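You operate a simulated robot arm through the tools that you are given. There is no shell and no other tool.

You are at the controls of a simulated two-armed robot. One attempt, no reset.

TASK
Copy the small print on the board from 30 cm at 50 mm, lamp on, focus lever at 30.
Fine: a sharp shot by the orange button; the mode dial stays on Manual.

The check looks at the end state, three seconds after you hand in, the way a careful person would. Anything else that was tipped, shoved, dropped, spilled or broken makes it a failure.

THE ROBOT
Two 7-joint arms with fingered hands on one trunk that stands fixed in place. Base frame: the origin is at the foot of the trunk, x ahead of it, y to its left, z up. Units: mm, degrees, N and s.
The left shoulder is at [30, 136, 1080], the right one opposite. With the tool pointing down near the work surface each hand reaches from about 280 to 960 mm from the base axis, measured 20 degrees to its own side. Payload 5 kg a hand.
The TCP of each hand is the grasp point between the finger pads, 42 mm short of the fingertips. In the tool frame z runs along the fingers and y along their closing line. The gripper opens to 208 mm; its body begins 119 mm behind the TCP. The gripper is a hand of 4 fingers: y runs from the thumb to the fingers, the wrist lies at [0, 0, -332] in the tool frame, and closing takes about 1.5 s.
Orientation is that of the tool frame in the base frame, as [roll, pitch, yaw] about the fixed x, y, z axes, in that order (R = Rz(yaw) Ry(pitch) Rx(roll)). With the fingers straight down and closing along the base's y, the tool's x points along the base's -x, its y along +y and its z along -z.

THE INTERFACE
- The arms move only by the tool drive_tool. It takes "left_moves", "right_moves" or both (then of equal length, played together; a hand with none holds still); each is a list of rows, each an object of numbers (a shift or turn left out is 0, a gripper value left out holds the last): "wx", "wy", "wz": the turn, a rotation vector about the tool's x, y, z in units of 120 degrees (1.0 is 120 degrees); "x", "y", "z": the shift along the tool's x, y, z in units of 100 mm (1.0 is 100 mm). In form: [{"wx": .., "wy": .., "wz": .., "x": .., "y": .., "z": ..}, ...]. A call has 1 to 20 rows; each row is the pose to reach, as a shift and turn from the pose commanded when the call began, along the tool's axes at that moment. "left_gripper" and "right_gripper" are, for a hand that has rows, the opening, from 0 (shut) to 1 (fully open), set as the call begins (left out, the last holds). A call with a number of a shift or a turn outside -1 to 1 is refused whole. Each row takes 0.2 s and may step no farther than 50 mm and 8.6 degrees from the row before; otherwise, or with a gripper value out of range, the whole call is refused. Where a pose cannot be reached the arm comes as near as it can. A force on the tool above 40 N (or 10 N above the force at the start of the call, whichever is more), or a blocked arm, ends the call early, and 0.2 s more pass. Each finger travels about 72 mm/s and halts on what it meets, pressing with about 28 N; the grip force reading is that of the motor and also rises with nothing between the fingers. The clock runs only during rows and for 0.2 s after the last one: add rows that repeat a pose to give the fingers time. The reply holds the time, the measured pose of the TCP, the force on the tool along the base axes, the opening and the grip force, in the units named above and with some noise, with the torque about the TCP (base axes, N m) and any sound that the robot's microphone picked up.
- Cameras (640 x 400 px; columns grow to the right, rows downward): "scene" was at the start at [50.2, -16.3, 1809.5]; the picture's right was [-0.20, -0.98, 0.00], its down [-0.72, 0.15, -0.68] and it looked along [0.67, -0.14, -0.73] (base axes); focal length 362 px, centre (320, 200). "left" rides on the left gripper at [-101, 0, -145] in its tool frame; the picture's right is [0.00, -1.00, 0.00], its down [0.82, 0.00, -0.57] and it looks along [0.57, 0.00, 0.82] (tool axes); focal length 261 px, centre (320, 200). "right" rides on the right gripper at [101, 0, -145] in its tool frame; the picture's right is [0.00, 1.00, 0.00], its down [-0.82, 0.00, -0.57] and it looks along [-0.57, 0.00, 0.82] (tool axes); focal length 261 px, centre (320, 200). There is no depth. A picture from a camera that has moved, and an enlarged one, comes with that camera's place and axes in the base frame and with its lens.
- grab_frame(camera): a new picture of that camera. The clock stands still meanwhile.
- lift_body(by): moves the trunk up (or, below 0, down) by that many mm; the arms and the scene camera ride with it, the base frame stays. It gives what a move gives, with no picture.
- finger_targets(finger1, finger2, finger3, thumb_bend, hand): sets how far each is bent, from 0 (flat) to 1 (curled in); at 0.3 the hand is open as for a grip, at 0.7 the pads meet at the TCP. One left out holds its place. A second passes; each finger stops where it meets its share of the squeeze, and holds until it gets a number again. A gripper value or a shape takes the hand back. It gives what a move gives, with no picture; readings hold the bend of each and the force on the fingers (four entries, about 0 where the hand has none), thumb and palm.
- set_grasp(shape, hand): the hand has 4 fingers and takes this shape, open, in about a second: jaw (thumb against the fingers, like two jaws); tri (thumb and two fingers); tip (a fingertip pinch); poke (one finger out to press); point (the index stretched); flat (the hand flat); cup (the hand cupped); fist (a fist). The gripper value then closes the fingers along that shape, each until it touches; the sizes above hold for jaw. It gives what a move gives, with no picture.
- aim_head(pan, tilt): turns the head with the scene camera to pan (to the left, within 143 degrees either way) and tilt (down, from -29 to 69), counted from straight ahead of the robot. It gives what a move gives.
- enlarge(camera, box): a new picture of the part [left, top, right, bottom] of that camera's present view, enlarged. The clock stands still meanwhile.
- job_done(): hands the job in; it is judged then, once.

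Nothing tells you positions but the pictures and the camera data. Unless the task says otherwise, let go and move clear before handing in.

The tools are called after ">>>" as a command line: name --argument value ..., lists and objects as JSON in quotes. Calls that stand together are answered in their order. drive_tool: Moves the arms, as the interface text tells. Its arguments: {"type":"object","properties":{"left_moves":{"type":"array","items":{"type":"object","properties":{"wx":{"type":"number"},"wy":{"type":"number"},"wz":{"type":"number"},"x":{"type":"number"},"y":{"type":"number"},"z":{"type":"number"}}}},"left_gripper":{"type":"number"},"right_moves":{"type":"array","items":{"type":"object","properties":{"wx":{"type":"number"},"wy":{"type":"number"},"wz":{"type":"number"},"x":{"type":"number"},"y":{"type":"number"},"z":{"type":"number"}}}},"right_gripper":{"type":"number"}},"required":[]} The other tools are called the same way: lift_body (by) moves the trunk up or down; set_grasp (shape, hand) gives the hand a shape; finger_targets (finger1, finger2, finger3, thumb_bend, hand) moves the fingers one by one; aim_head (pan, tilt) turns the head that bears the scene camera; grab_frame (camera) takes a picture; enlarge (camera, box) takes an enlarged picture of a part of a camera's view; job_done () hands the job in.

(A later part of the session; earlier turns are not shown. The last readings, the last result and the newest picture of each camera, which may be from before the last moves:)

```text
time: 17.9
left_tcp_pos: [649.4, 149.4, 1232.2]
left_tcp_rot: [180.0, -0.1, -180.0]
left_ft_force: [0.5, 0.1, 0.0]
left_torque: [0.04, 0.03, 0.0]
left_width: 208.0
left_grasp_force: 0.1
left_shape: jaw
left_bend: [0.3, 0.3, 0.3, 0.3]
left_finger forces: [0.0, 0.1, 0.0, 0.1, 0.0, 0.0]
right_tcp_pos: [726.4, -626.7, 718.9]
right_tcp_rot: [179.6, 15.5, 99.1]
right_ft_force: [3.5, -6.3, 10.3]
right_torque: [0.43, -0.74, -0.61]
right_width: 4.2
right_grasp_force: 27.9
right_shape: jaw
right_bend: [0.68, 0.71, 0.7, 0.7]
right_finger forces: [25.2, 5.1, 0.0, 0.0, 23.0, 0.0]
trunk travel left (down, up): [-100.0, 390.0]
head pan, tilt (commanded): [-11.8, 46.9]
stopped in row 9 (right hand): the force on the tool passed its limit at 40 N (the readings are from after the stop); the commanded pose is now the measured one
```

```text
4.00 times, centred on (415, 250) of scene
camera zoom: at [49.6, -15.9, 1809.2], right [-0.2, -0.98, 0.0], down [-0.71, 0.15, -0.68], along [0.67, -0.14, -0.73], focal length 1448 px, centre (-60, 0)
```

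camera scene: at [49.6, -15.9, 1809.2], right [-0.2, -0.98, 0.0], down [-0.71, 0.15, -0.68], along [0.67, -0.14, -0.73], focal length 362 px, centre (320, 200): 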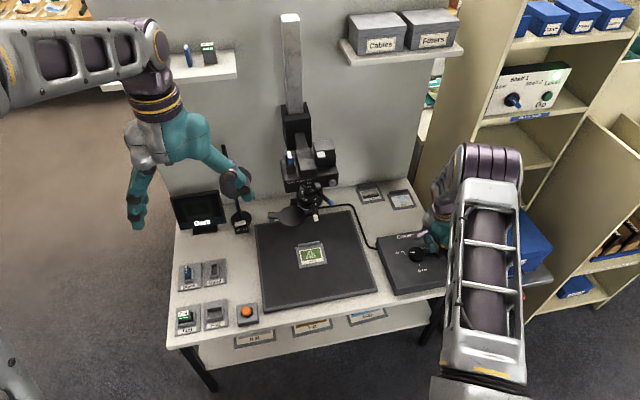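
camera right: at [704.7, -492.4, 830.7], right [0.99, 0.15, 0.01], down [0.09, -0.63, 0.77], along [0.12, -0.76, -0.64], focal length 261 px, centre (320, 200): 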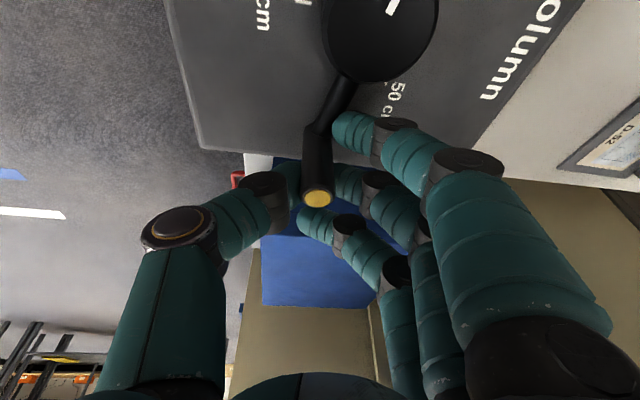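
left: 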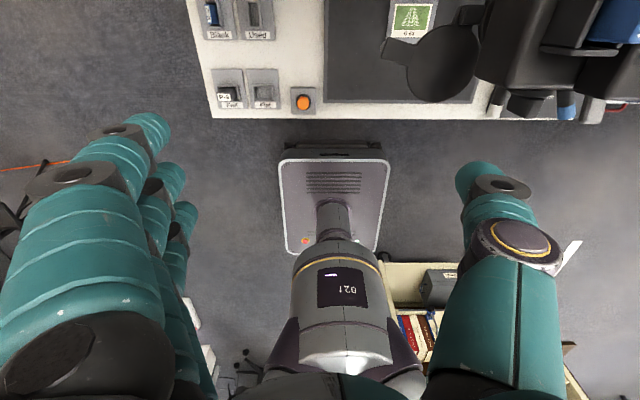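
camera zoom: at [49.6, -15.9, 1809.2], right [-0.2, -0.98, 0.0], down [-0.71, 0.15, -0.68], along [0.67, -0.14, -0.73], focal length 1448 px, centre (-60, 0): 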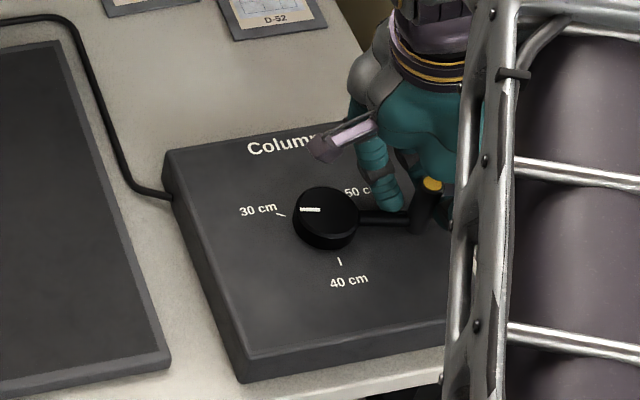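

The move stopped at about 102° because the index finger was pressing on the crank arm. I'll finish the last ~18° while turning the hand along with the crank and easing the grip line inward.

>>> drive_tool --right_moves '[{"wx": 0.0089, "wz": 0.0321, "x": 0.0468, "y": -0.0064, "z": -0.013}, {"wx": 0.0178, "wz": 0.0642, "x": 0.0779, "y": -0.032, "z": -0.0113}, {"wx": 0.0245, "wz": 0.0883, "x": 0.1007, "y": -0.0743, "z": -0.0072}, {"wx": 0.0312, "wz": 0.1124, "x": 0.1301, "y": -0.1293, "z": -0.0101}, {"wx": 0.0378, "wz": 0.1365, "x": 0.1621, "y": -0.1829, "z": -0.0138}, {"wx": 0.0445, "wz": 0.1606, "x": 0.1963, "y": -0.234, "z": -0.0234}, {"wx": 0.049, "wz": 0.1767, "x": 0.2147, "y": -0.2582, "z": -0.0284}, {"wx": 0.049, "wz": 0.1767, "x": 0.2147, "y": -0.2582, "z": -0.0284}]'

>>> grab_frame --camera "right"

>>> enlarge --camera "scene" --box '[370, 200, 460, 300]'

>>> grab_frame --camera "scene"

```text
time: 18.8
left_tcp_pos: [648.6, 149.7, 1231.5]
left_tcp_rot: [180.0, -0.1, -179.9]
left_ft_force: [0.1, -1.1, -0.2]
left_torque: [-0.05, 0.09, -0.01]
left_width: 207.9
left_grasp_force: 0.0
left_shape: jaw
left_bend: [0.3, 0.3, 0.3, 0.3]
left_finger forces: [0.0, 0.1, 0.1, 0.0, 0.0, 0.0]
right_tcp_pos: [716.3, -624.8, 718.1]
right_tcp_rot: [179.9, 15.8, 88.2]
right_ft_force: [-3.1, -11.4, 10.3]
right_torque: [0.08, -0.4, -0.26]
right_width: 4.1
right_grasp_force: 28.1
right_shape: jaw
right_bend: [0.7, 0.72, 0.7, 0.7]
right_finger forces: [18.8, 3.4, 0.0, 0.0, 30.1, 0.0]
trunk travel left (down, up): [-100.0, 390.0]
head pan, tilt (commanded): [-11.8, 46.9]
stopped in row 4 (right hand): the force on the tool passed its limit at 42 N (the readings are from after the stop); the commanded pose is now the measured one
```

```text
taken
camera right: at [720.5, -487.2, 829.8], right [1.0, -0.04, 0.0], down [-0.03, -0.63, 0.77], along [-0.02, -0.77, -0.63], focal length 261 px, centre (320, 200)
```

right: 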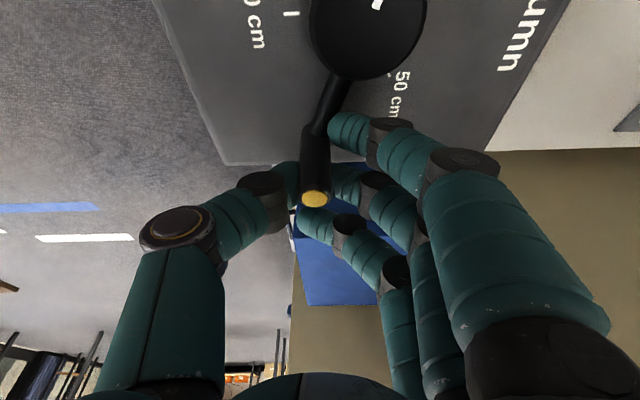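

```text
4.00 times, centred on (415, 250) of scene
camera zoom: at [50.2, -15.5, 1809.3], right [-0.2, -0.98, 0.0], down [-0.72, 0.15, -0.68], along [0.67, -0.14, -0.73], focal length 1448 px, centre (-60, 0)
```

zoom: 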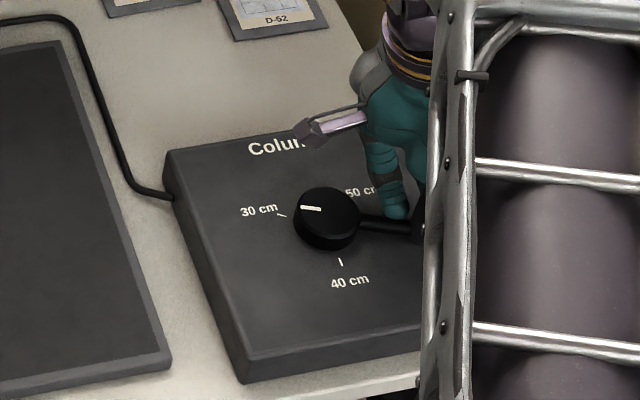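

```text
taken
camera scene: at [50.2, -15.5, 1809.3], right [-0.2, -0.98, 0.0], down [-0.72, 0.15, -0.68], along [0.67, -0.14, -0.73], focal length 362 px, centre (320, 200)
```

scene: 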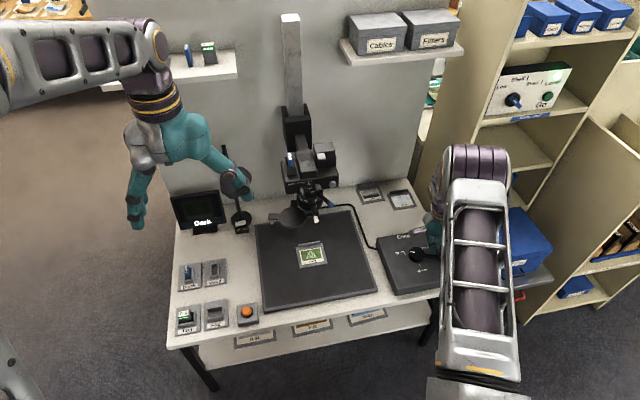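

The crank is now at about 109°, with 11° to go. The lowest finger rubs the crank arm, so I'll open the hand, raise it a little, turn it square to the motion and take a new grip.

>>> drive_tool --right_moves '[{"z": 0}, {"z": 0}, {"z": 0}, {"z": 0}, {"z": 0}]' --right_gripper 0.45

>>> grab_frame --camera "right"

```text
time: 20.0
left_tcp_pos: [648.8, 149.4, 1232.1]
left_tcp_rot: [-179.9, -0.1, 180.0]
left_ft_force: [0.1, -0.2, -0.9]
left_torque: [-0.04, 0.02, -0.01]
left_width: 207.8
left_grasp_force: 0.0
left_shape: jaw
left_bend: [0.3, 0.3, 0.3, 0.3]
left_finger forces: [0.0, 0.0, 0.0, 0.1, 0.0, 0.0]
right_tcp_pos: [716.8, -621.8, 715.5]
right_tcp_rot: [179.8, 15.6, 88.2]
right_ft_force: [-0.2, 0.2, 0.3]
right_torque: [-0.02, -0.03, 0.0]
right_width: 92.8
right_grasp_force: 0.1
right_shape: jaw
right_bend: [0.73, 0.73, 0.73, 0.7]
right_finger forces: [0.1, 0.0, 0.0, 0.0, 0.1, 0.0]
trunk travel left (down, up): [-100.0, 390.0]
head pan, tilt (commanded): [-11.8, 46.9]
```

```text
taken
camera right: at [720.5, -485.0, 828.6], right [1.0, -0.03, 0.0], down [-0.02, -0.64, 0.77], along [-0.02, -0.77, -0.64], focal length 261 px, centre (320, 200)
```

right: 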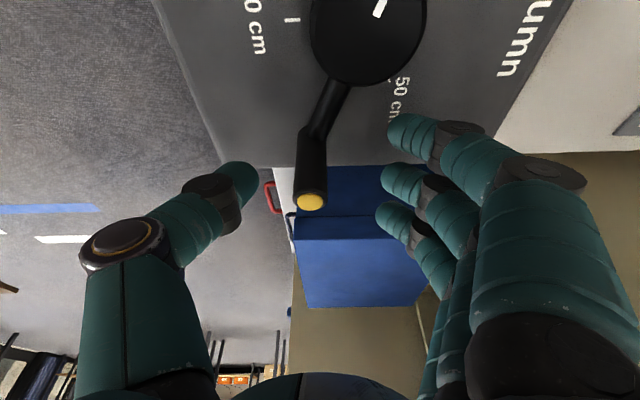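

The fingers are free. I'll straighten the hand to vertical, centred on the handle and a few millimetres higher.

>>> drive_tool --right_moves '[{"wy": 0.045, "x": 0.014, "y": -0.02, "z": -0.04}, {"wy": 0.09, "x": 0.028, "y": -0.04, "z": -0.058}, {"wy": 0.13, "x": 0.042, "y": -0.06, "z": -0.058}, {"wy": 0.13, "x": 0.042, "y": -0.06, "z": -0.058}]'

>>> drive_tool --right_moves '[{"wz": 0.04}, {"wz": 0.08}, {"wz": 0.12}, {"wz": 0.15}, {"wz": 0.15}]'

>>> grab_frame --camera "right"

```text
time: 21.0
left_tcp_pos: [649.5, 150.5, 1230.6]
left_tcp_rot: [179.9, 0.0, -179.9]
left_ft_force: [0.5, 0.0, 0.2]
left_torque: [-0.07, 0.04, -0.04]
left_width: 208.0
left_grasp_force: 0.0
left_shape: jaw
left_bend: [0.3, 0.3, 0.3, 0.3]
left_finger forces: [0.0, 0.1, 0.0, 0.0, 0.0, 0.0]
right_tcp_pos: [710.9, -613.2, 720.6]
right_tcp_rot: [179.9, 0.0, 88.3]
right_ft_force: [-0.6, 0.5, 0.7]
right_torque: [-0.03, 0.06, -0.01]
right_width: 92.9
right_grasp_force: 0.0
right_shape: jaw
right_bend: [0.73, 0.73, 0.73, 0.7]
right_finger forces: [0.0, 0.0, 0.1, 0.1, 0.0, 0.0]
trunk travel left (down, up): [-100.0, 390.0]
head pan, tilt (commanded): [-11.8, 46.9]
```

```text
time: 22.2
left_tcp_pos: [649.2, 149.5, 1232.3]
left_tcp_rot: [179.9, 0.1, -179.8]
left_ft_force: [-0.5, 0.8, -0.1]
left_torque: [-0.01, -0.03, 0.01]
left_width: 207.8
left_grasp_force: 0.0
left_shape: jaw
left_bend: [0.3, 0.3, 0.3, 0.3]
left_finger forces: [0.1, 0.0, 0.0, 0.0, 0.0, 0.0]
right_tcp_pos: [710.6, -615.0, 721.4]
right_tcp_rot: [179.9, -0.1, 70.3]
right_ft_force: [0.7, -0.4, 0.5]
right_torque: [0.02, 0.01, 0.0]
right_width: 93.1
right_grasp_force: 0.1
right_shape: jaw
right_bend: [0.73, 0.73, 0.73, 0.7]
right_finger forces: [0.1, 0.0, 0.1, 0.0, 0.0, 0.1]
trunk travel left (down, up): [-100.0, 390.0]
head pan, tilt (commanded): [-11.8, 46.9]
```

```text
taken
camera right: at [744.6, -520.6, 865.8], right [0.94, -0.34, 0.0], down [-0.28, -0.77, 0.57], along [-0.19, -0.54, -0.82], focal length 261 px, centre (320, 200)
```

right: 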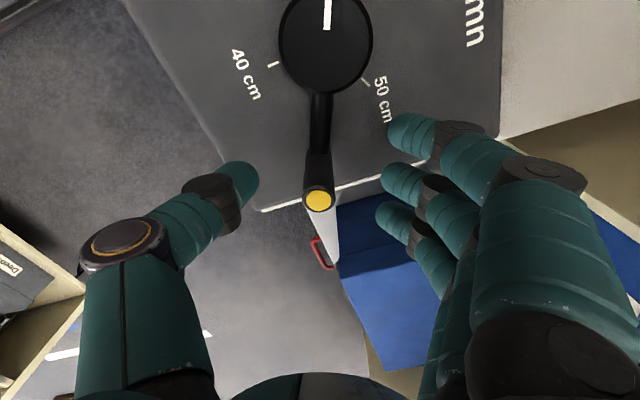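

The hand now sits square to the crank, handle centred. The ticks are exactly 120° apart, and the crank needs about 7.5° more. I'll close and move 12.5 mm with the hand turning along.

>>> drive_tool --right_moves '[{"z": 0.025}, {"z": 0.05}, {"z": 0.05}, {"z": 0.05}, {"z": 0.05}, {"z": 0.05}]' --right_gripper 0.0

>>> drive_tool --right_moves '[{"wz": 0.01, "y": -0.02}, {"wz": 0.02, "y": -0.04}, {"wz": 0.03, "y": -0.06}, {"wz": 0.04, "y": -0.08}, {"wz": 0.05, "y": -0.1}, {"wz": 0.06, "x": -0.003, "y": -0.125}, {"wz": 0.06, "x": -0.003, "y": -0.125}]'

>>> grab_frame --camera "right"

>>> enlarge --camera "scene" --box '[370, 200, 460, 300]'

```text
time: 23.6
left_tcp_pos: [648.9, 149.7, 1231.7]
left_tcp_rot: [180.0, 0.0, -179.9]
left_ft_force: [-0.5, 0.0, -1.0]
left_torque: [-0.01, -0.01, 0.03]
left_width: 207.8
left_grasp_force: 0.0
left_shape: jaw
left_bend: [0.3, 0.3, 0.3, 0.3]
left_finger forces: [0.1, 0.1, 0.1, 0.0, 0.0, 0.0]
right_tcp_pos: [710.1, -616.6, 715.4]
right_tcp_rot: [-179.9, 0.0, 70.3]
right_ft_force: [-4.3, 0.6, -4.6]
right_torque: [-0.07, -0.1, 0.08]
right_width: 5.0
right_grasp_force: 27.9
right_shape: jaw
right_bend: [0.7, 0.71, 0.7, 0.7]
right_finger forces: [0.1, 14.2, 0.1, 0.1, 19.7, 0.0]
trunk travel left (down, up): [-100.0, 390.0]
head pan, tilt (commanded): [-11.8, 46.9]
```

```text
time: 25.2
left_tcp_pos: [649.2, 151.0, 1231.7]
left_tcp_rot: [179.9, 0.0, -179.8]
left_ft_force: [-0.5, 0.7, 0.1]
left_torque: [0.02, 0.01, -0.01]
left_width: 207.8
left_grasp_force: 0.1
left_shape: jaw
left_bend: [0.3, 0.3, 0.3, 0.3]
left_finger forces: [0.1, 0.1, 0.1, 0.0, 0.0, 0.1]
right_tcp_pos: [698.2, -610.6, 714.4]
right_tcp_rot: [-180.0, -0.1, 63.0]
right_ft_force: [1.3, 3.1, -4.4]
right_torque: [-0.03, -0.29, 0.03]
right_width: 4.2
right_grasp_force: 28.3
right_shape: jaw
right_bend: [0.7, 0.71, 0.7, 0.7]
right_finger forces: [0.0, 15.3, 0.0, 0.0, 16.9, 0.0]
trunk travel left (down, up): [-100.0, 390.0]
head pan, tilt (commanded): [-11.8, 46.9]
```

```text
taken
camera right: at [744.3, -520.8, 860.4], right [0.89, -0.46, 0.0], down [-0.38, -0.73, 0.57], along [-0.26, -0.51, -0.82], focal length 261 px, centre (320, 200)
```

right: 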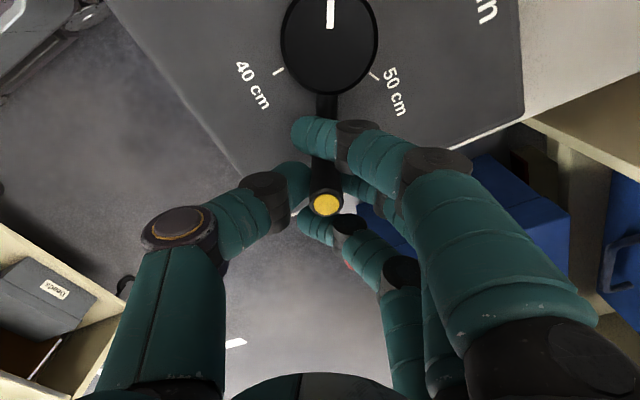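

```text
4.00 times, centred on (415, 250) of scene
camera zoom: at [50.5, -16.3, 1809.4], right [-0.2, -0.98, 0.0], down [-0.72, 0.15, -0.68], along [0.67, -0.14, -0.73], focal length 1448 px, centre (-60, 0)
```

zoom: 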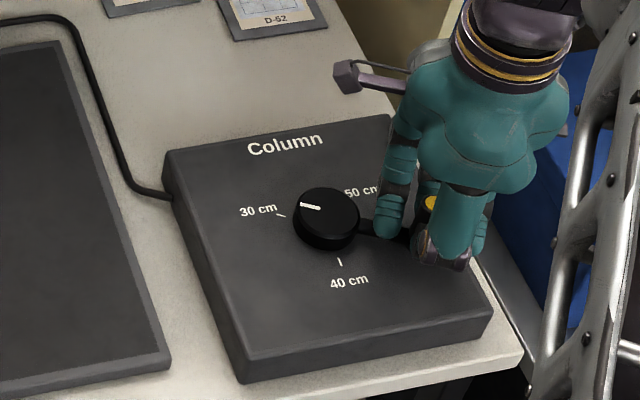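

The knob mark is now near the 30 cm tick. I'll zoom in to measure how exact it is, and look at the column and screen.

>>> enlarge --camera "right" --box '[250, 0, 400, 94]'

>>> enlarge --camera "scene" --box '[395, 235, 435, 260]'

>>> enlarge --camera "scene" --box '[160, 100, 360, 240]'

```text
4.26 times, centred on (325, 47) of right
camera zoom: at [744.3, -520.8, 860.4], right [0.89, -0.46, 0.0], down [-0.38, -0.73, 0.57], along [-0.26, -0.51, -0.82], focal length 1109 px, centre (299, 851)
```

zoom: 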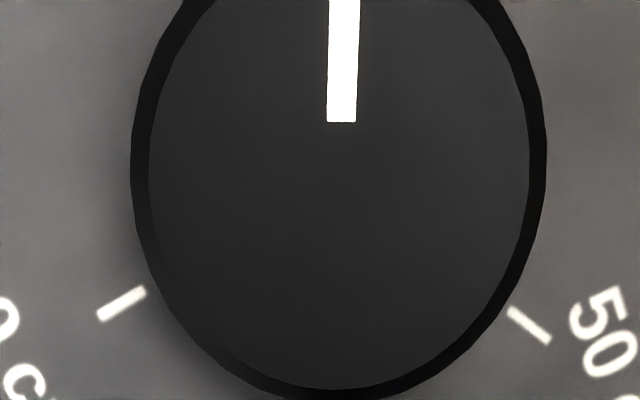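

```text
16.00 times, centred on (415, 248) of scene
camera zoom: at [50.5, -16.3, 1809.4], right [-0.2, -0.98, 0.0], down [-0.72, 0.15, -0.68], along [0.67, -0.14, -0.73], focal length 5790 px, centre (-1200, -560)
```

zoom: 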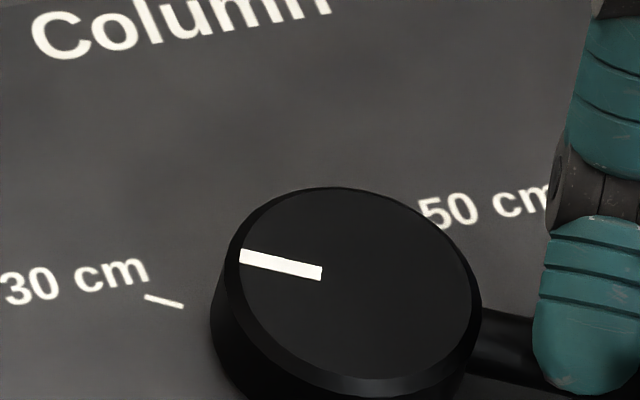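

```text
2.86 times, centred on (260, 170) of scene
camera zoom: at [50.5, -16.3, 1809.4], right [-0.2, -0.98, 0.0], down [-0.72, 0.15, -0.68], along [0.67, -0.14, -0.73], focal length 1034 px, centre (491, 286)
```

zoom: 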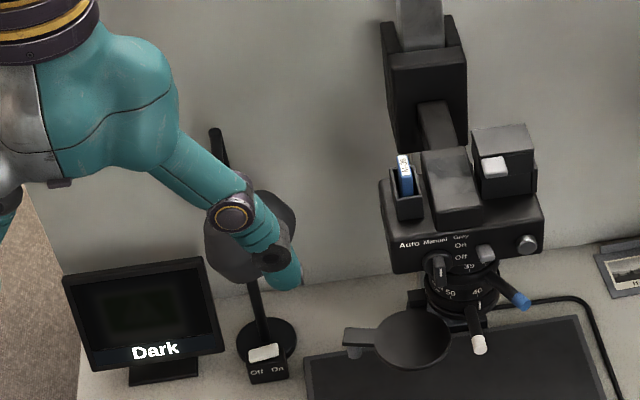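

The mark is about 2–2.5° short of the tick. I'll nudge it 4 mm further and measure again.

>>> drive_tool --right_moves '[{"wz": 0.007, "y": -0.013}, {"wz": 0.014, "y": -0.027}, {"wz": 0.021, "y": -0.04}, {"wz": 0.021, "y": -0.04}]'

>>> enlarge --camera "right" --box '[250, 0, 400, 94]'

>>> enlarge --camera "scene" --box '[395, 235, 435, 260]'

```text
time: 26.2
left_tcp_pos: [649.9, 150.2, 1230.8]
left_tcp_rot: [-180.0, 0.0, -179.8]
left_ft_force: [-0.9, 0.0, 0.3]
left_torque: [0.01, -0.02, -0.01]
left_width: 208.0
left_grasp_force: 0.1
left_shape: jaw
left_bend: [0.3, 0.3, 0.3, 0.3]
left_finger forces: [0.0, 0.0, 0.0, 0.0, 0.0, 0.0]
right_tcp_pos: [695.9, -608.9, 714.1]
right_tcp_rot: [179.9, -0.1, 60.5]
right_ft_force: [3.9, 6.4, -4.9]
right_torque: [0.1, -0.41, 0.11]
right_width: 4.6
right_grasp_force: 28.2
right_shape: jaw
right_bend: [0.7, 0.71, 0.7, 0.7]
right_finger forces: [0.1, 15.6, 0.0, 0.1, 15.2, 0.1]
trunk travel left (down, up): [-100.0, 390.0]
head pan, tilt (commanded): [-11.8, 46.9]
```

```text
4.26 times, centred on (325, 47) of right
camera zoom: at [745.2, -521.3, 860.3], right [0.87, -0.5, 0.0], down [-0.41, -0.71, 0.57], along [-0.28, -0.5, -0.82], focal length 1109 px, centre (299, 851)
```

zoom: 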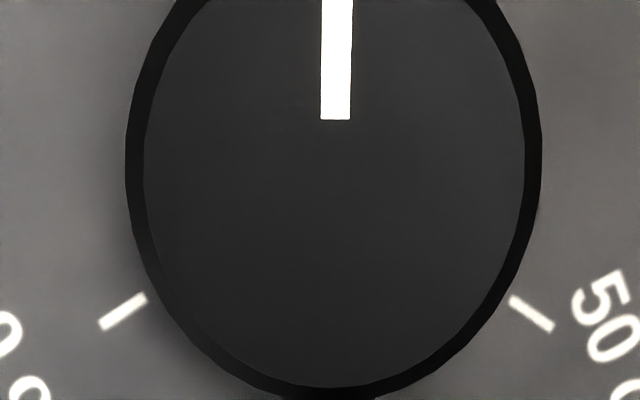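

```text
16.00 times, centred on (415, 248) of scene
camera zoom: at [50.8, -16.2, 1809.4], right [-0.2, -0.98, 0.0], down [-0.72, 0.15, -0.68], along [0.67, -0.14, -0.73], focal length 5790 px, centre (-1200, -560)
```

zoom: 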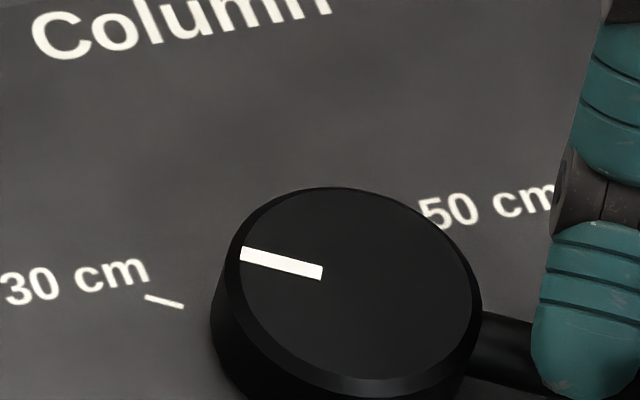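

It is within about 1° of the tick. One more tiny nudge, then I'll release the handle and see whether the mark holds.

>>> drive_tool --right_moves '[{"wz": 0.004, "y": -0.01}, {"wz": 0.008, "y": -0.02}, {"wz": 0.008, "y": -0.02}]'

>>> drive_tool --right_moves '[{"z": 0}, {"z": 0}, {"z": 0}, {"z": 0}, {"z": 0}, {"z": 0}, {"z": 0}]' --right_gripper 0.7

>>> enlarge --camera "right" --box '[250, 0, 400, 94]'

>>> enlarge --camera "scene" --box '[395, 235, 435, 260]'

>>> grab_frame --camera "right"

```text
time: 27.0
left_tcp_pos: [649.3, 149.9, 1232.1]
left_tcp_rot: [-179.9, 0.0, -179.9]
left_ft_force: [0.2, -0.1, -0.2]
left_torque: [0.03, 0.0, -0.01]
left_width: 208.0
left_grasp_force: 0.2
left_shape: jaw
left_bend: [0.3, 0.3, 0.3, 0.3]
left_finger forces: [0.0, 0.0, 0.1, 0.0, 0.0, 0.0]
right_tcp_pos: [693.9, -608.4, 715.4]
right_tcp_rot: [179.9, -0.1, 59.6]
right_ft_force: [8.5, 4.7, -3.8]
right_torque: [-0.01, -0.44, 0.18]
right_width: 3.5
right_grasp_force: 27.7
right_shape: jaw
right_bend: [0.7, 0.71, 0.7, 0.7]
right_finger forces: [0.1, 16.7, 0.0, 0.0, 13.4, 0.1]
trunk travel left (down, up): [-100.0, 390.0]
head pan, tilt (commanded): [-11.8, 46.9]
```

```text
time: 28.6
left_tcp_pos: [649.0, 150.2, 1231.5]
left_tcp_rot: [180.0, -0.1, -179.9]
left_ft_force: [-0.8, -0.3, -0.4]
left_torque: [-0.01, -0.02, -0.01]
left_width: 207.8
left_grasp_force: 0.1
left_shape: jaw
left_bend: [0.3, 0.3, 0.3, 0.3]
left_finger forces: [0.0, 0.1, 0.0, 0.0, 0.0, 0.0]
right_tcp_pos: [693.6, -608.7, 716.1]
right_tcp_rot: [179.9, -0.1, 59.7]
right_ft_force: [0.7, -1.2, 0.8]
right_torque: [0.01, -0.01, 0.02]
right_width: 145.1
right_grasp_force: 0.1
right_shape: jaw
right_bend: [0.28, 0.28, 0.28, 0.57]
right_finger forces: [0.0, 0.0, 0.0, 0.0, 0.1, 0.0]
trunk travel left (down, up): [-100.0, 390.0]
head pan, tilt (commanded): [-11.8, 46.9]
```

```text
4.26 times, centred on (325, 47) of right
camera zoom: at [744.3, -521.3, 860.7], right [0.86, -0.51, 0.0], down [-0.42, -0.71, 0.57], along [-0.29, -0.49, -0.82], focal length 1109 px, centre (299, 851)
```

zoom: 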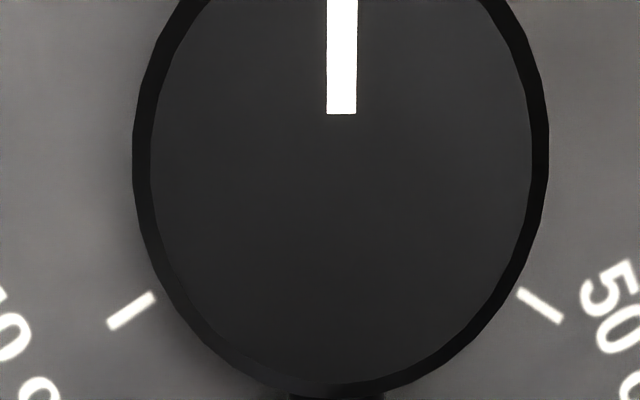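

```text
16.00 times, centred on (415, 248) of scene
camera zoom: at [50.1, -16.3, 1809.5], right [-0.2, -0.98, 0.0], down [-0.71, 0.15, -0.68], along [0.67, -0.14, -0.73], focal length 5790 px, centre (-1200, -560)
```

zoom: 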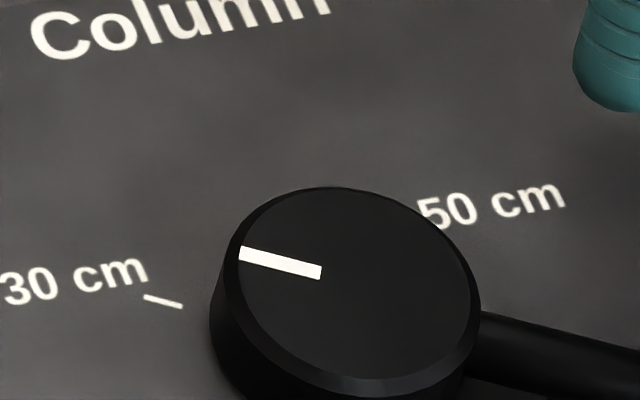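

```text
taken
camera right: at [744.3, -521.3, 860.7], right [0.86, -0.51, 0.0], down [-0.42, -0.71, 0.57], along [-0.29, -0.49, -0.82], focal length 261 px, centre (320, 200)
```

right: 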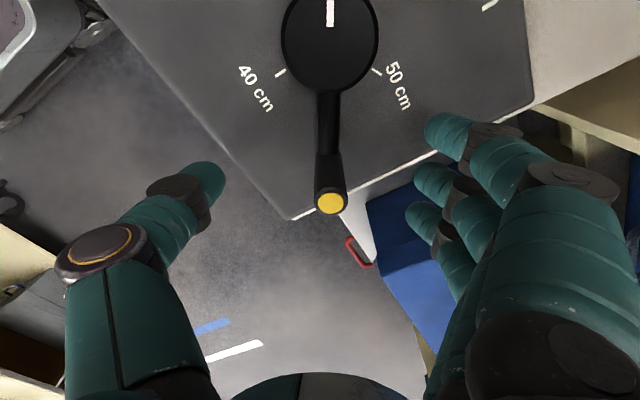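

The mark holds at the 30 cm tick (measured about 119.7° of 120°). I'll lift the right hand straight up off the handle.

>>> drive_tool --right_moves '[{"z": -0.2}, {"z": -0.4}, {"z": -0.6}, {"z": -0.8}, {"z": -1.0}, {"z": -1.0}]' --right_gripper 1.0

>>> drive_tool --right_moves '[{"z": -0.2}, {"z": -0.4}, {"z": -0.6}, {"z": -0.8}, {"z": -1.0}, {"z": -1.0}]'

>>> grab_frame --camera "scene"

>>> enlarge --camera "scene" --box '[265, 130, 345, 220]'

>>> enlarge --camera "scene" --box '[395, 230, 435, 262]'

```text
time: 30.0
left_tcp_pos: [649.6, 150.0, 1232.1]
left_tcp_rot: [179.9, 0.0, -179.9]
left_ft_force: [1.5, -0.3, -0.3]
left_torque: [0.05, 0.02, 0.0]
left_width: 208.1
left_grasp_force: 0.0
left_shape: jaw
left_bend: [0.3, 0.3, 0.3, 0.3]
left_finger forces: [0.0, 0.1, 0.0, 0.0, 0.0, 0.0]
right_tcp_pos: [692.7, -607.4, 816.3]
right_tcp_rot: [-180.0, -0.1, 59.7]
right_ft_force: [-0.3, -0.3, -0.1]
right_torque: [0.05, 0.02, -0.02]
right_width: 207.4
right_grasp_force: 0.1
right_shape: jaw
right_bend: [0.3, 0.3, 0.3, 0.3]
right_finger forces: [0.1, 0.0, 0.0, 0.0, 0.0, 0.1]
trunk travel left (down, up): [-100.0, 390.0]
head pan, tilt (commanded): [-11.8, 46.9]
```

```text
time: 31.4
left_tcp_pos: [648.6, 150.5, 1233.0]
left_tcp_rot: [-180.0, 0.0, 179.9]
left_ft_force: [0.7, 0.0, -0.4]
left_torque: [0.01, 0.01, -0.02]
left_width: 208.1
left_grasp_force: 0.1
left_shape: jaw
left_bend: [0.3, 0.3, 0.3, 0.3]
left_finger forces: [0.1, 0.0, 0.1, 0.1, 0.0, 0.1]
right_tcp_pos: [694.5, -608.7, 915.7]
right_tcp_rot: [180.0, -0.1, 59.7]
right_ft_force: [-0.1, -1.6, -0.8]
right_torque: [0.03, 0.04, -0.01]
right_width: 207.9
right_grasp_force: 0.1
right_shape: jaw
right_bend: [0.3, 0.3, 0.3, 0.3]
right_finger forces: [0.1, 0.1, 0.0, 0.0, 0.0, 0.0]
trunk travel left (down, up): [-100.0, 390.0]
head pan, tilt (commanded): [-11.8, 46.9]
```

```text
taken
camera scene: at [50.7, -16.7, 1809.4], right [-0.2, -0.98, 0.0], down [-0.72, 0.15, -0.68], along [0.67, -0.14, -0.73], focal length 362 px, centre (320, 200)
```

scene: 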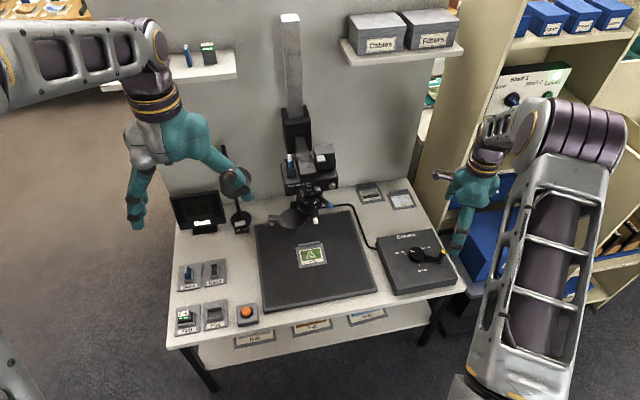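

```text
4.44 times, centred on (305, 175) of scene
camera zoom: at [50.7, -16.7, 1809.4], right [-0.2, -0.98, 0.0], down [-0.72, 0.15, -0.68], along [0.67, -0.14, -0.73], focal length 1608 px, centre (387, 311)
```

zoom: 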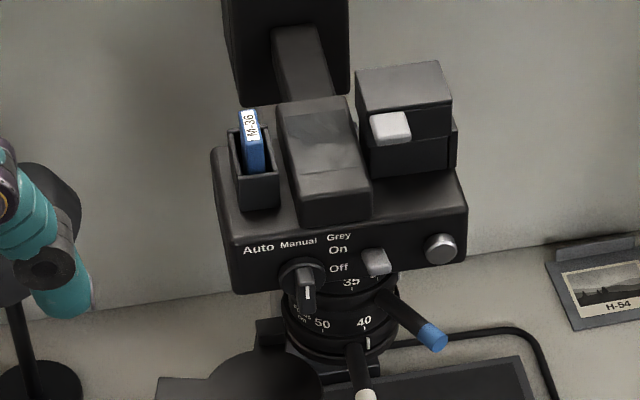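

```text
12.50 times, centred on (415, 246) of scene
camera zoom: at [50.7, -16.7, 1809.4], right [-0.2, -0.98, 0.0], down [-0.72, 0.15, -0.68], along [0.67, -0.14, -0.73], focal length 4524 px, centre (-868, -375)
```

zoom: 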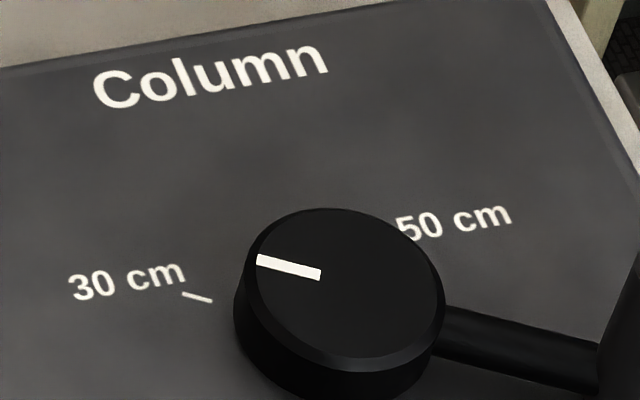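

The column is set. Next are the lens levers at their new height, so I'll swing the right hand around to look at the lens from the front right.

>>> drive_tool --right_moves '[{"wz": -0.058, "x": 0.06, "y": -0.04, "z": -0.08}, {"wz": -0.116, "x": 0.13, "y": -0.08, "z": -0.17}, {"wz": -0.174, "x": 0.19, "y": -0.11, "z": -0.25}, {"wz": -0.232, "x": 0.26, "y": -0.15, "z": -0.33}, {"wz": -0.29, "x": 0.32, "y": -0.19, "z": -0.42}, {"wz": -0.348, "x": 0.39, "y": -0.23, "z": -0.5}, {"wz": -0.406, "x": 0.45, "y": -0.26, "z": -0.58}, {"wz": -0.464, "x": 0.52, "y": -0.3, "z": -0.67}, {"wz": -0.522, "x": 0.58, "y": -0.34, "z": -0.75}, {"wz": -0.58, "x": 0.65, "y": -0.38, "z": -0.83}, {"wz": -0.638, "x": 0.71, "y": -0.42, "z": -0.92}, {"wz": -0.69, "x": 0.77, "y": -0.45, "z": -1.0}, {"wz": -0.69, "x": 0.77, "y": -0.45, "z": -1.0}]'

```text
time: 34.2
left_tcp_pos: [648.7, 149.9, 1231.5]
left_tcp_rot: [-180.0, 0.0, -180.0]
left_ft_force: [-0.4, 0.1, 0.5]
left_torque: [0.04, 0.03, -0.01]
left_width: 207.8
left_grasp_force: 0.1
left_shape: jaw
left_bend: [0.3, 0.3, 0.3, 0.3]
left_finger forces: [0.1, 0.0, 0.0, 0.0, 0.0, 0.0]
right_tcp_pos: [692.2, -520.9, 1015.1]
right_tcp_rot: [179.9, 0.0, 142.5]
right_ft_force: [-0.8, 0.4, -0.1]
right_torque: [0.01, 0.0, -0.03]
right_width: 207.8
right_grasp_force: 0.1
right_shape: jaw
right_bend: [0.3, 0.3, 0.3, 0.3]
right_finger forces: [0.0, 0.1, 0.0, 0.0, 0.0, 0.1]
trunk travel left (down, up): [-100.0, 390.0]
head pan, tilt (commanded): [-11.8, 46.9]
```

>>> drive_tool --right_moves '[{"wz": -0.058, "x": 0.08, "y": 0.06, "z": 0.01}, {"wz": -0.116, "x": 0.15, "y": 0.12, "z": 0.03}, {"wz": -0.174, "x": 0.23, "y": 0.17, "z": 0.04}, {"wz": -0.232, "x": 0.3, "y": 0.23, "z": 0.05}, {"wz": -0.29, "x": 0.38, "y": 0.29, "z": 0.06}, {"wz": -0.348, "x": 0.45, "y": 0.35, "z": 0.08}, {"wz": -0.406, "x": 0.53, "y": 0.4, "z": 0.09}, {"wz": -0.464, "x": 0.61, "y": 0.46, "z": 0.1}, {"wz": -0.522, "x": 0.68, "y": 0.52, "z": 0.11}, {"wz": -0.58, "x": 0.76, "y": 0.58, "z": 0.13}, {"wz": -0.638, "x": 0.83, "y": 0.63, "z": 0.14}, {"wz": -0.6875, "x": 0.91, "y": 0.69, "z": 0.15}, {"wz": -0.6875, "x": 0.91, "y": 0.69, "z": 0.15}]'

>>> drive_tool --right_moves '[{"wy": -0.06, "z": 0.05}, {"wy": -0.12, "z": 0.1}, {"wy": -0.18, "z": 0.15}, {"wy": -0.24, "z": 0.2}, {"wy": -0.3, "z": 0.25}, {"wy": -0.3, "z": 0.25}, {"wy": -0.3, "z": 0.25}]'

>>> grab_frame --camera "right"

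>>> grab_frame --camera "scene"

```text
time: 37.0
left_tcp_pos: [649.4, 149.0, 1233.3]
left_tcp_rot: [179.9, 0.0, 180.0]
left_ft_force: [0.5, 0.3, -0.3]
left_torque: [0.06, 0.01, -0.01]
left_width: 207.9
left_grasp_force: 0.1
left_shape: jaw
left_bend: [0.3, 0.3, 0.3, 0.3]
left_finger forces: [0.0, 0.1, 0.0, 0.0, 0.0, 0.0]
right_tcp_pos: [663.5, -409.0, 1000.6]
right_tcp_rot: [-179.8, 0.1, -135.1]
right_ft_force: [-0.5, -0.4, -1.1]
right_torque: [-0.01, 0.02, -0.03]
right_width: 207.6
right_grasp_force: 0.0
right_shape: jaw
right_bend: [0.3, 0.3, 0.3, 0.3]
right_finger forces: [0.0, 0.0, 0.0, 0.0, 0.0, 0.1]
trunk travel left (down, up): [-100.0, 390.0]
head pan, tilt (commanded): [-11.8, 46.9]
```

```text
time: 38.6
left_tcp_pos: [650.9, 147.9, 1231.9]
left_tcp_rot: [180.0, 0.0, -180.0]
left_ft_force: [-0.2, -1.0, -0.5]
left_torque: [0.07, 0.0, 0.02]
left_width: 207.8
left_grasp_force: 0.1
left_shape: jaw
left_bend: [0.3, 0.3, 0.3, 0.3]
left_finger forces: [0.0, 0.0, 0.0, 0.0, 0.0, 0.0]
right_tcp_pos: [661.8, -410.4, 975.8]
right_tcp_rot: [180.0, 36.2, -135.1]
right_ft_force: [-0.6, 0.4, 0.0]
right_torque: [0.1, -0.01, 0.03]
right_width: 207.8
right_grasp_force: 0.0
right_shape: jaw
right_bend: [0.3, 0.3, 0.3, 0.3]
right_finger forces: [0.0, 0.1, 0.0, 0.1, 0.1, 0.0]
trunk travel left (down, up): [-100.0, 390.0]
head pan, tilt (commanded): [-11.8, 46.9]
```

```text
taken
camera right: at [543.8, -527.8, 1033.3], right [-0.7, 0.71, 0.0], down [0.23, 0.23, 0.95], along [0.67, 0.66, -0.33], focal length 261 px, centre (320, 200)
```

right: 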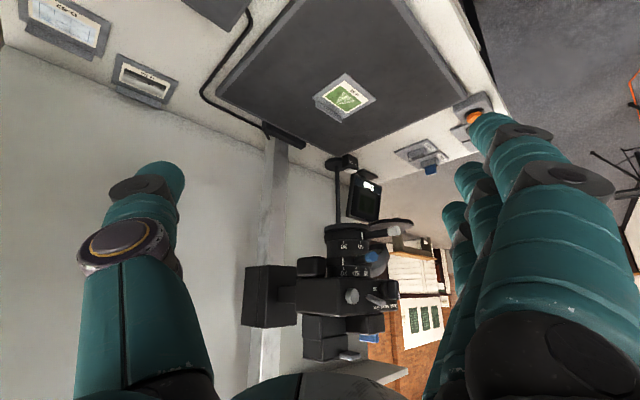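

```text
taken
camera scene: at [49.6, -17.5, 1809.5], right [-0.2, -0.98, 0.0], down [-0.71, 0.15, -0.68], along [0.67, -0.14, -0.73], focal length 362 px, centre (320, 200)
```

scene: 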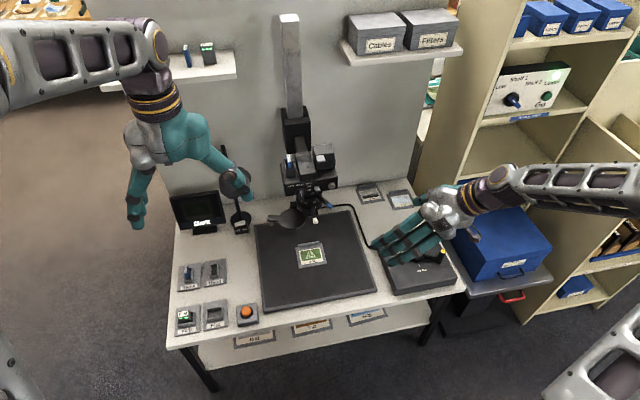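

>>> enlarge --camera "right" --box '[290, 205, 420, 290]'

>>> enlarge --camera "right" --box '[240, 210, 420, 370]'

>>> enlarge --camera "scene" --box '[270, 165, 350, 225]'

>>> enlarge --camera "scene" --box '[290, 175, 345, 212]'

```text
4.71 times, centred on (355, 248) of right
camera zoom: at [543.8, -527.8, 1033.3], right [-0.7, 0.71, 0.0], down [0.23, 0.23, 0.95], along [0.67, 0.66, -0.33], focal length 1227 px, centre (155, -24)
```

zoom: 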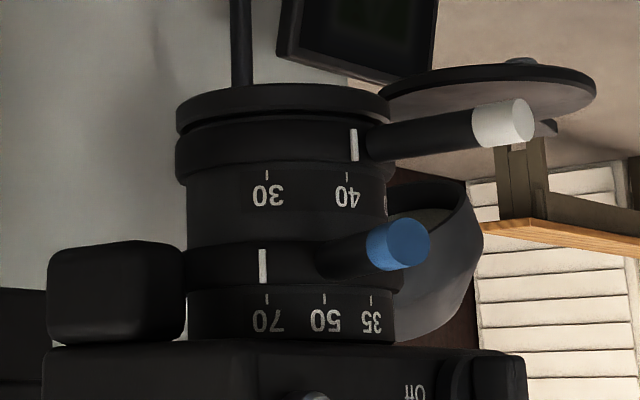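

```text
2.50 times, centred on (330, 290) of right
camera zoom: at [543.8, -527.8, 1033.3], right [-0.7, 0.71, 0.0], down [0.23, 0.23, 0.95], along [0.67, 0.66, -0.33], focal length 652 px, centre (295, -25)
```

zoom: 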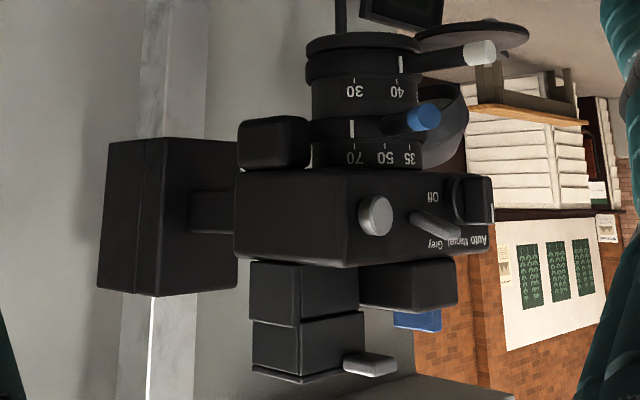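

```text
6.67 times, centred on (310, 195) of scene
camera zoom: at [49.6, -17.5, 1809.5], right [-0.2, -0.98, 0.0], down [-0.71, 0.15, -0.68], along [0.67, -0.14, -0.73], focal length 2413 px, centre (387, 233)
```

zoom: 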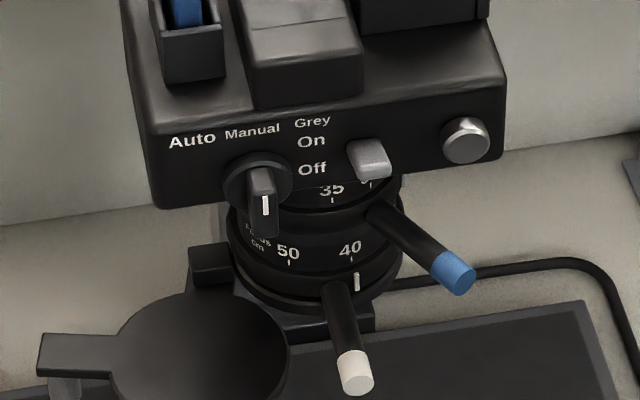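

```text
10.81 times, centred on (318, 194) of scene
camera zoom: at [49.6, -17.5, 1809.5], right [-0.2, -0.98, 0.0], down [-0.71, 0.15, -0.68], along [0.67, -0.14, -0.73], focal length 3912 px, centre (347, 270)
```

zoom: 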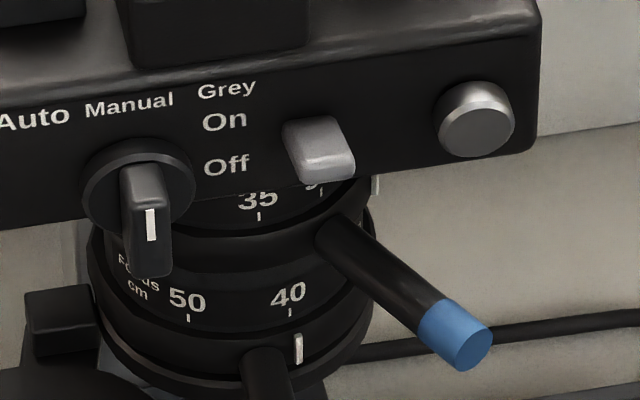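

The levers triangulate well: lens axis at about [850, -149], white tip [748, -150, 948] straight ahead, blue tip [761, -200, 992]. Focus needs about +45° to the right and zoom about 30° to the left. I'll shape both hands to poke and see where the fingertip lies.

>>> set_grasp --hand "right" --shape "poke"

>>> set_grasp --hand "left" --shape "poke"

>>> grab_frame --camera "right"

>>> grab_frame --camera "left"

>>> grab_frame --camera "scene"

```text
time: 39.5
left_tcp_pos: [648.4, 149.5, 1231.5]
left_tcp_rot: [-180.0, 0.0, -179.9]
left_ft_force: [-0.9, 0.7, -0.2]
left_torque: [0.0, -0.01, 0.0]
left_width: 207.8
left_grasp_force: 0.0
left_shape: jaw
left_bend: [0.3, 0.3, 0.3, 0.3]
left_finger forces: [0.0, 0.0, 0.0, 0.0, 0.0, 0.0]
right_tcp_pos: [662.8, -409.7, 974.6]
right_tcp_rot: [-179.8, 36.1, -135.1]
right_ft_force: [0.8, -0.4, -0.1]
right_torque: [0.0, 0.01, 0.02]
right_width: 0.0
right_grasp_force: 0.0
right_shape: poke
right_bend: [1.0, 1.0, 1.0, 0.45]
right_finger forces: [0.0, 0.0, 0.0, 0.1, 0.0, 0.0]
trunk travel left (down, up): [-100.0, 390.0]
head pan, tilt (commanded): [-11.8, 46.9]
```

```text
time: 40.4
left_tcp_pos: [649.0, 150.1, 1231.9]
left_tcp_rot: [179.9, 0.0, -180.0]
left_ft_force: [0.0, 0.2, -0.6]
left_torque: [0.04, -0.04, -0.02]
left_width: 0.0
left_grasp_force: 0.0
left_shape: poke
left_bend: [1.0, 1.0, 1.0, 0.45]
left_finger forces: [0.0, 0.0, 0.1, 0.0, 0.1, 0.0]
right_tcp_pos: [663.6, -409.5, 975.8]
right_tcp_rot: [-179.8, 36.1, -135.1]
right_ft_force: [-0.2, 0.7, -0.8]
right_torque: [-0.01, 0.0, 0.03]
right_width: 0.4
right_grasp_force: 0.0
right_shape: poke
right_bend: [1.0, 1.0, 1.0, 0.45]
right_finger forces: [0.1, 0.0, 0.0, 0.0, 0.0, 0.0]
trunk travel left (down, up): [-100.0, 390.0]
head pan, tilt (commanded): [-11.8, 46.9]
```

```text
taken
camera right: at [544.5, -526.7, 1033.6], right [-0.7, 0.71, 0.0], down [0.23, 0.23, 0.95], along [0.67, 0.67, -0.33], focal length 261 px, centre (320, 200)
```

right: 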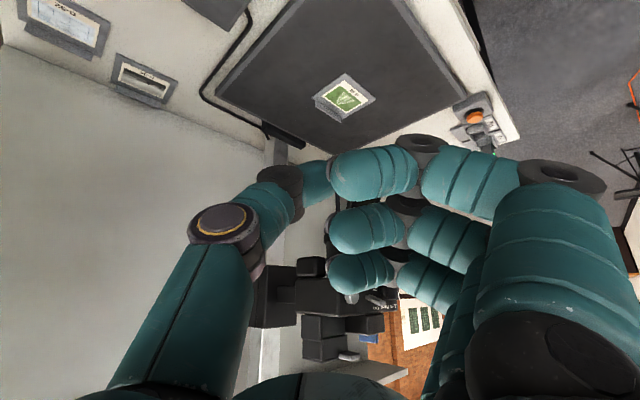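

```text
taken
camera left: at [749.5, 149.9, 1376.8], right [0.01, -1.0, 0.0], down [-0.82, 0.0, 0.57], along [-0.57, 0.0, -0.82], focal length 261 px, centre (320, 200)
```

left: 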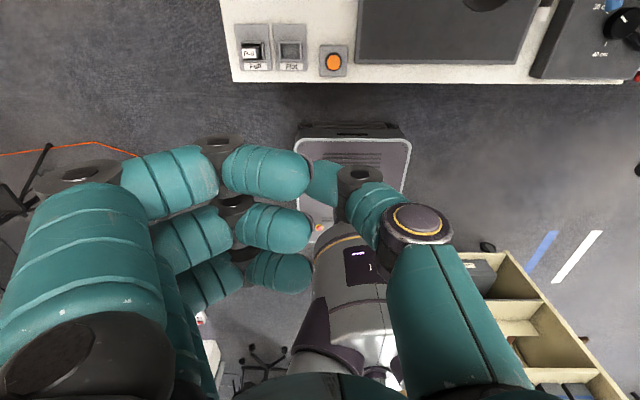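

```text
taken
camera scene: at [50.0, -16.4, 1809.5], right [-0.2, -0.98, 0.0], down [-0.71, 0.15, -0.68], along [0.67, -0.14, -0.73], focal length 362 px, centre (320, 200)
```

scene: 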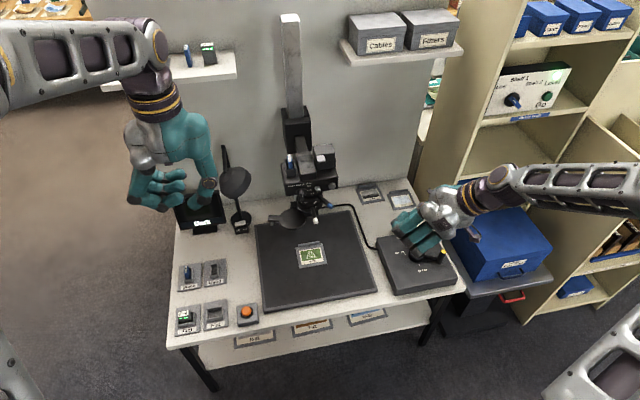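

In poke all the long fingers curled in, which isn't clearly useful. I'll try "point" on the right hand to compare.

>>> set_grasp --hand "right" --shape "point"

>>> grab_frame --camera "right"

>>> enlarge --camera "scene" --box '[380, 160, 480, 280]'

```text
time: 41.3
left_tcp_pos: [648.2, 148.3, 1232.9]
left_tcp_rot: [-179.9, 0.0, -179.8]
left_ft_force: [0.7, -0.7, 0.8]
left_torque: [0.02, -0.02, -0.02]
left_width: 0.0
left_grasp_force: 0.2
left_shape: poke
left_bend: [1.0, 1.0, 1.0, 0.45]
left_finger forces: [0.1, 0.1, 0.0, 0.0, 0.1, 0.1]
right_tcp_pos: [664.6, -409.7, 975.9]
right_tcp_rot: [-179.9, 36.1, -135.1]
right_ft_force: [0.1, 0.2, 0.5]
right_torque: [-0.01, 0.01, -0.04]
right_width: 201.6
right_grasp_force: 0.2
right_shape: point
right_bend: [0.7, 1.0, 1.0, 0.93]
right_finger forces: [0.1, 0.0, 0.0, 0.0, 0.0, 0.1]
trunk travel left (down, up): [-100.0, 390.0]
head pan, tilt (commanded): [-11.8, 46.9]
```

```text
taken
camera right: at [544.5, -526.7, 1033.6], right [-0.7, 0.71, 0.0], down [0.23, 0.23, 0.95], along [0.67, 0.67, -0.33], focal length 261 px, centre (320, 200)
```

right: 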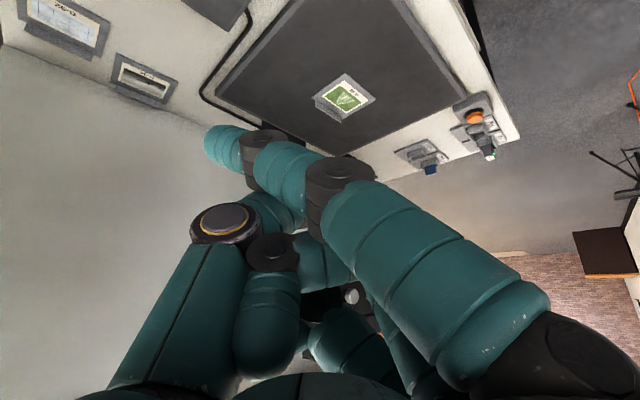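

```text
3.33 times, centred on (430, 220) of scene
camera zoom: at [50.1, -16.4, 1809.5], right [-0.2, -0.98, 0.0], down [-0.71, 0.15, -0.68], along [0.67, -0.14, -0.73], focal length 1206 px, centre (-47, 133)
```

zoom: 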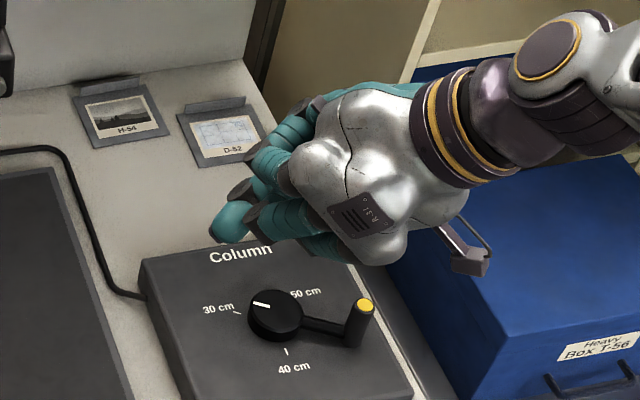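

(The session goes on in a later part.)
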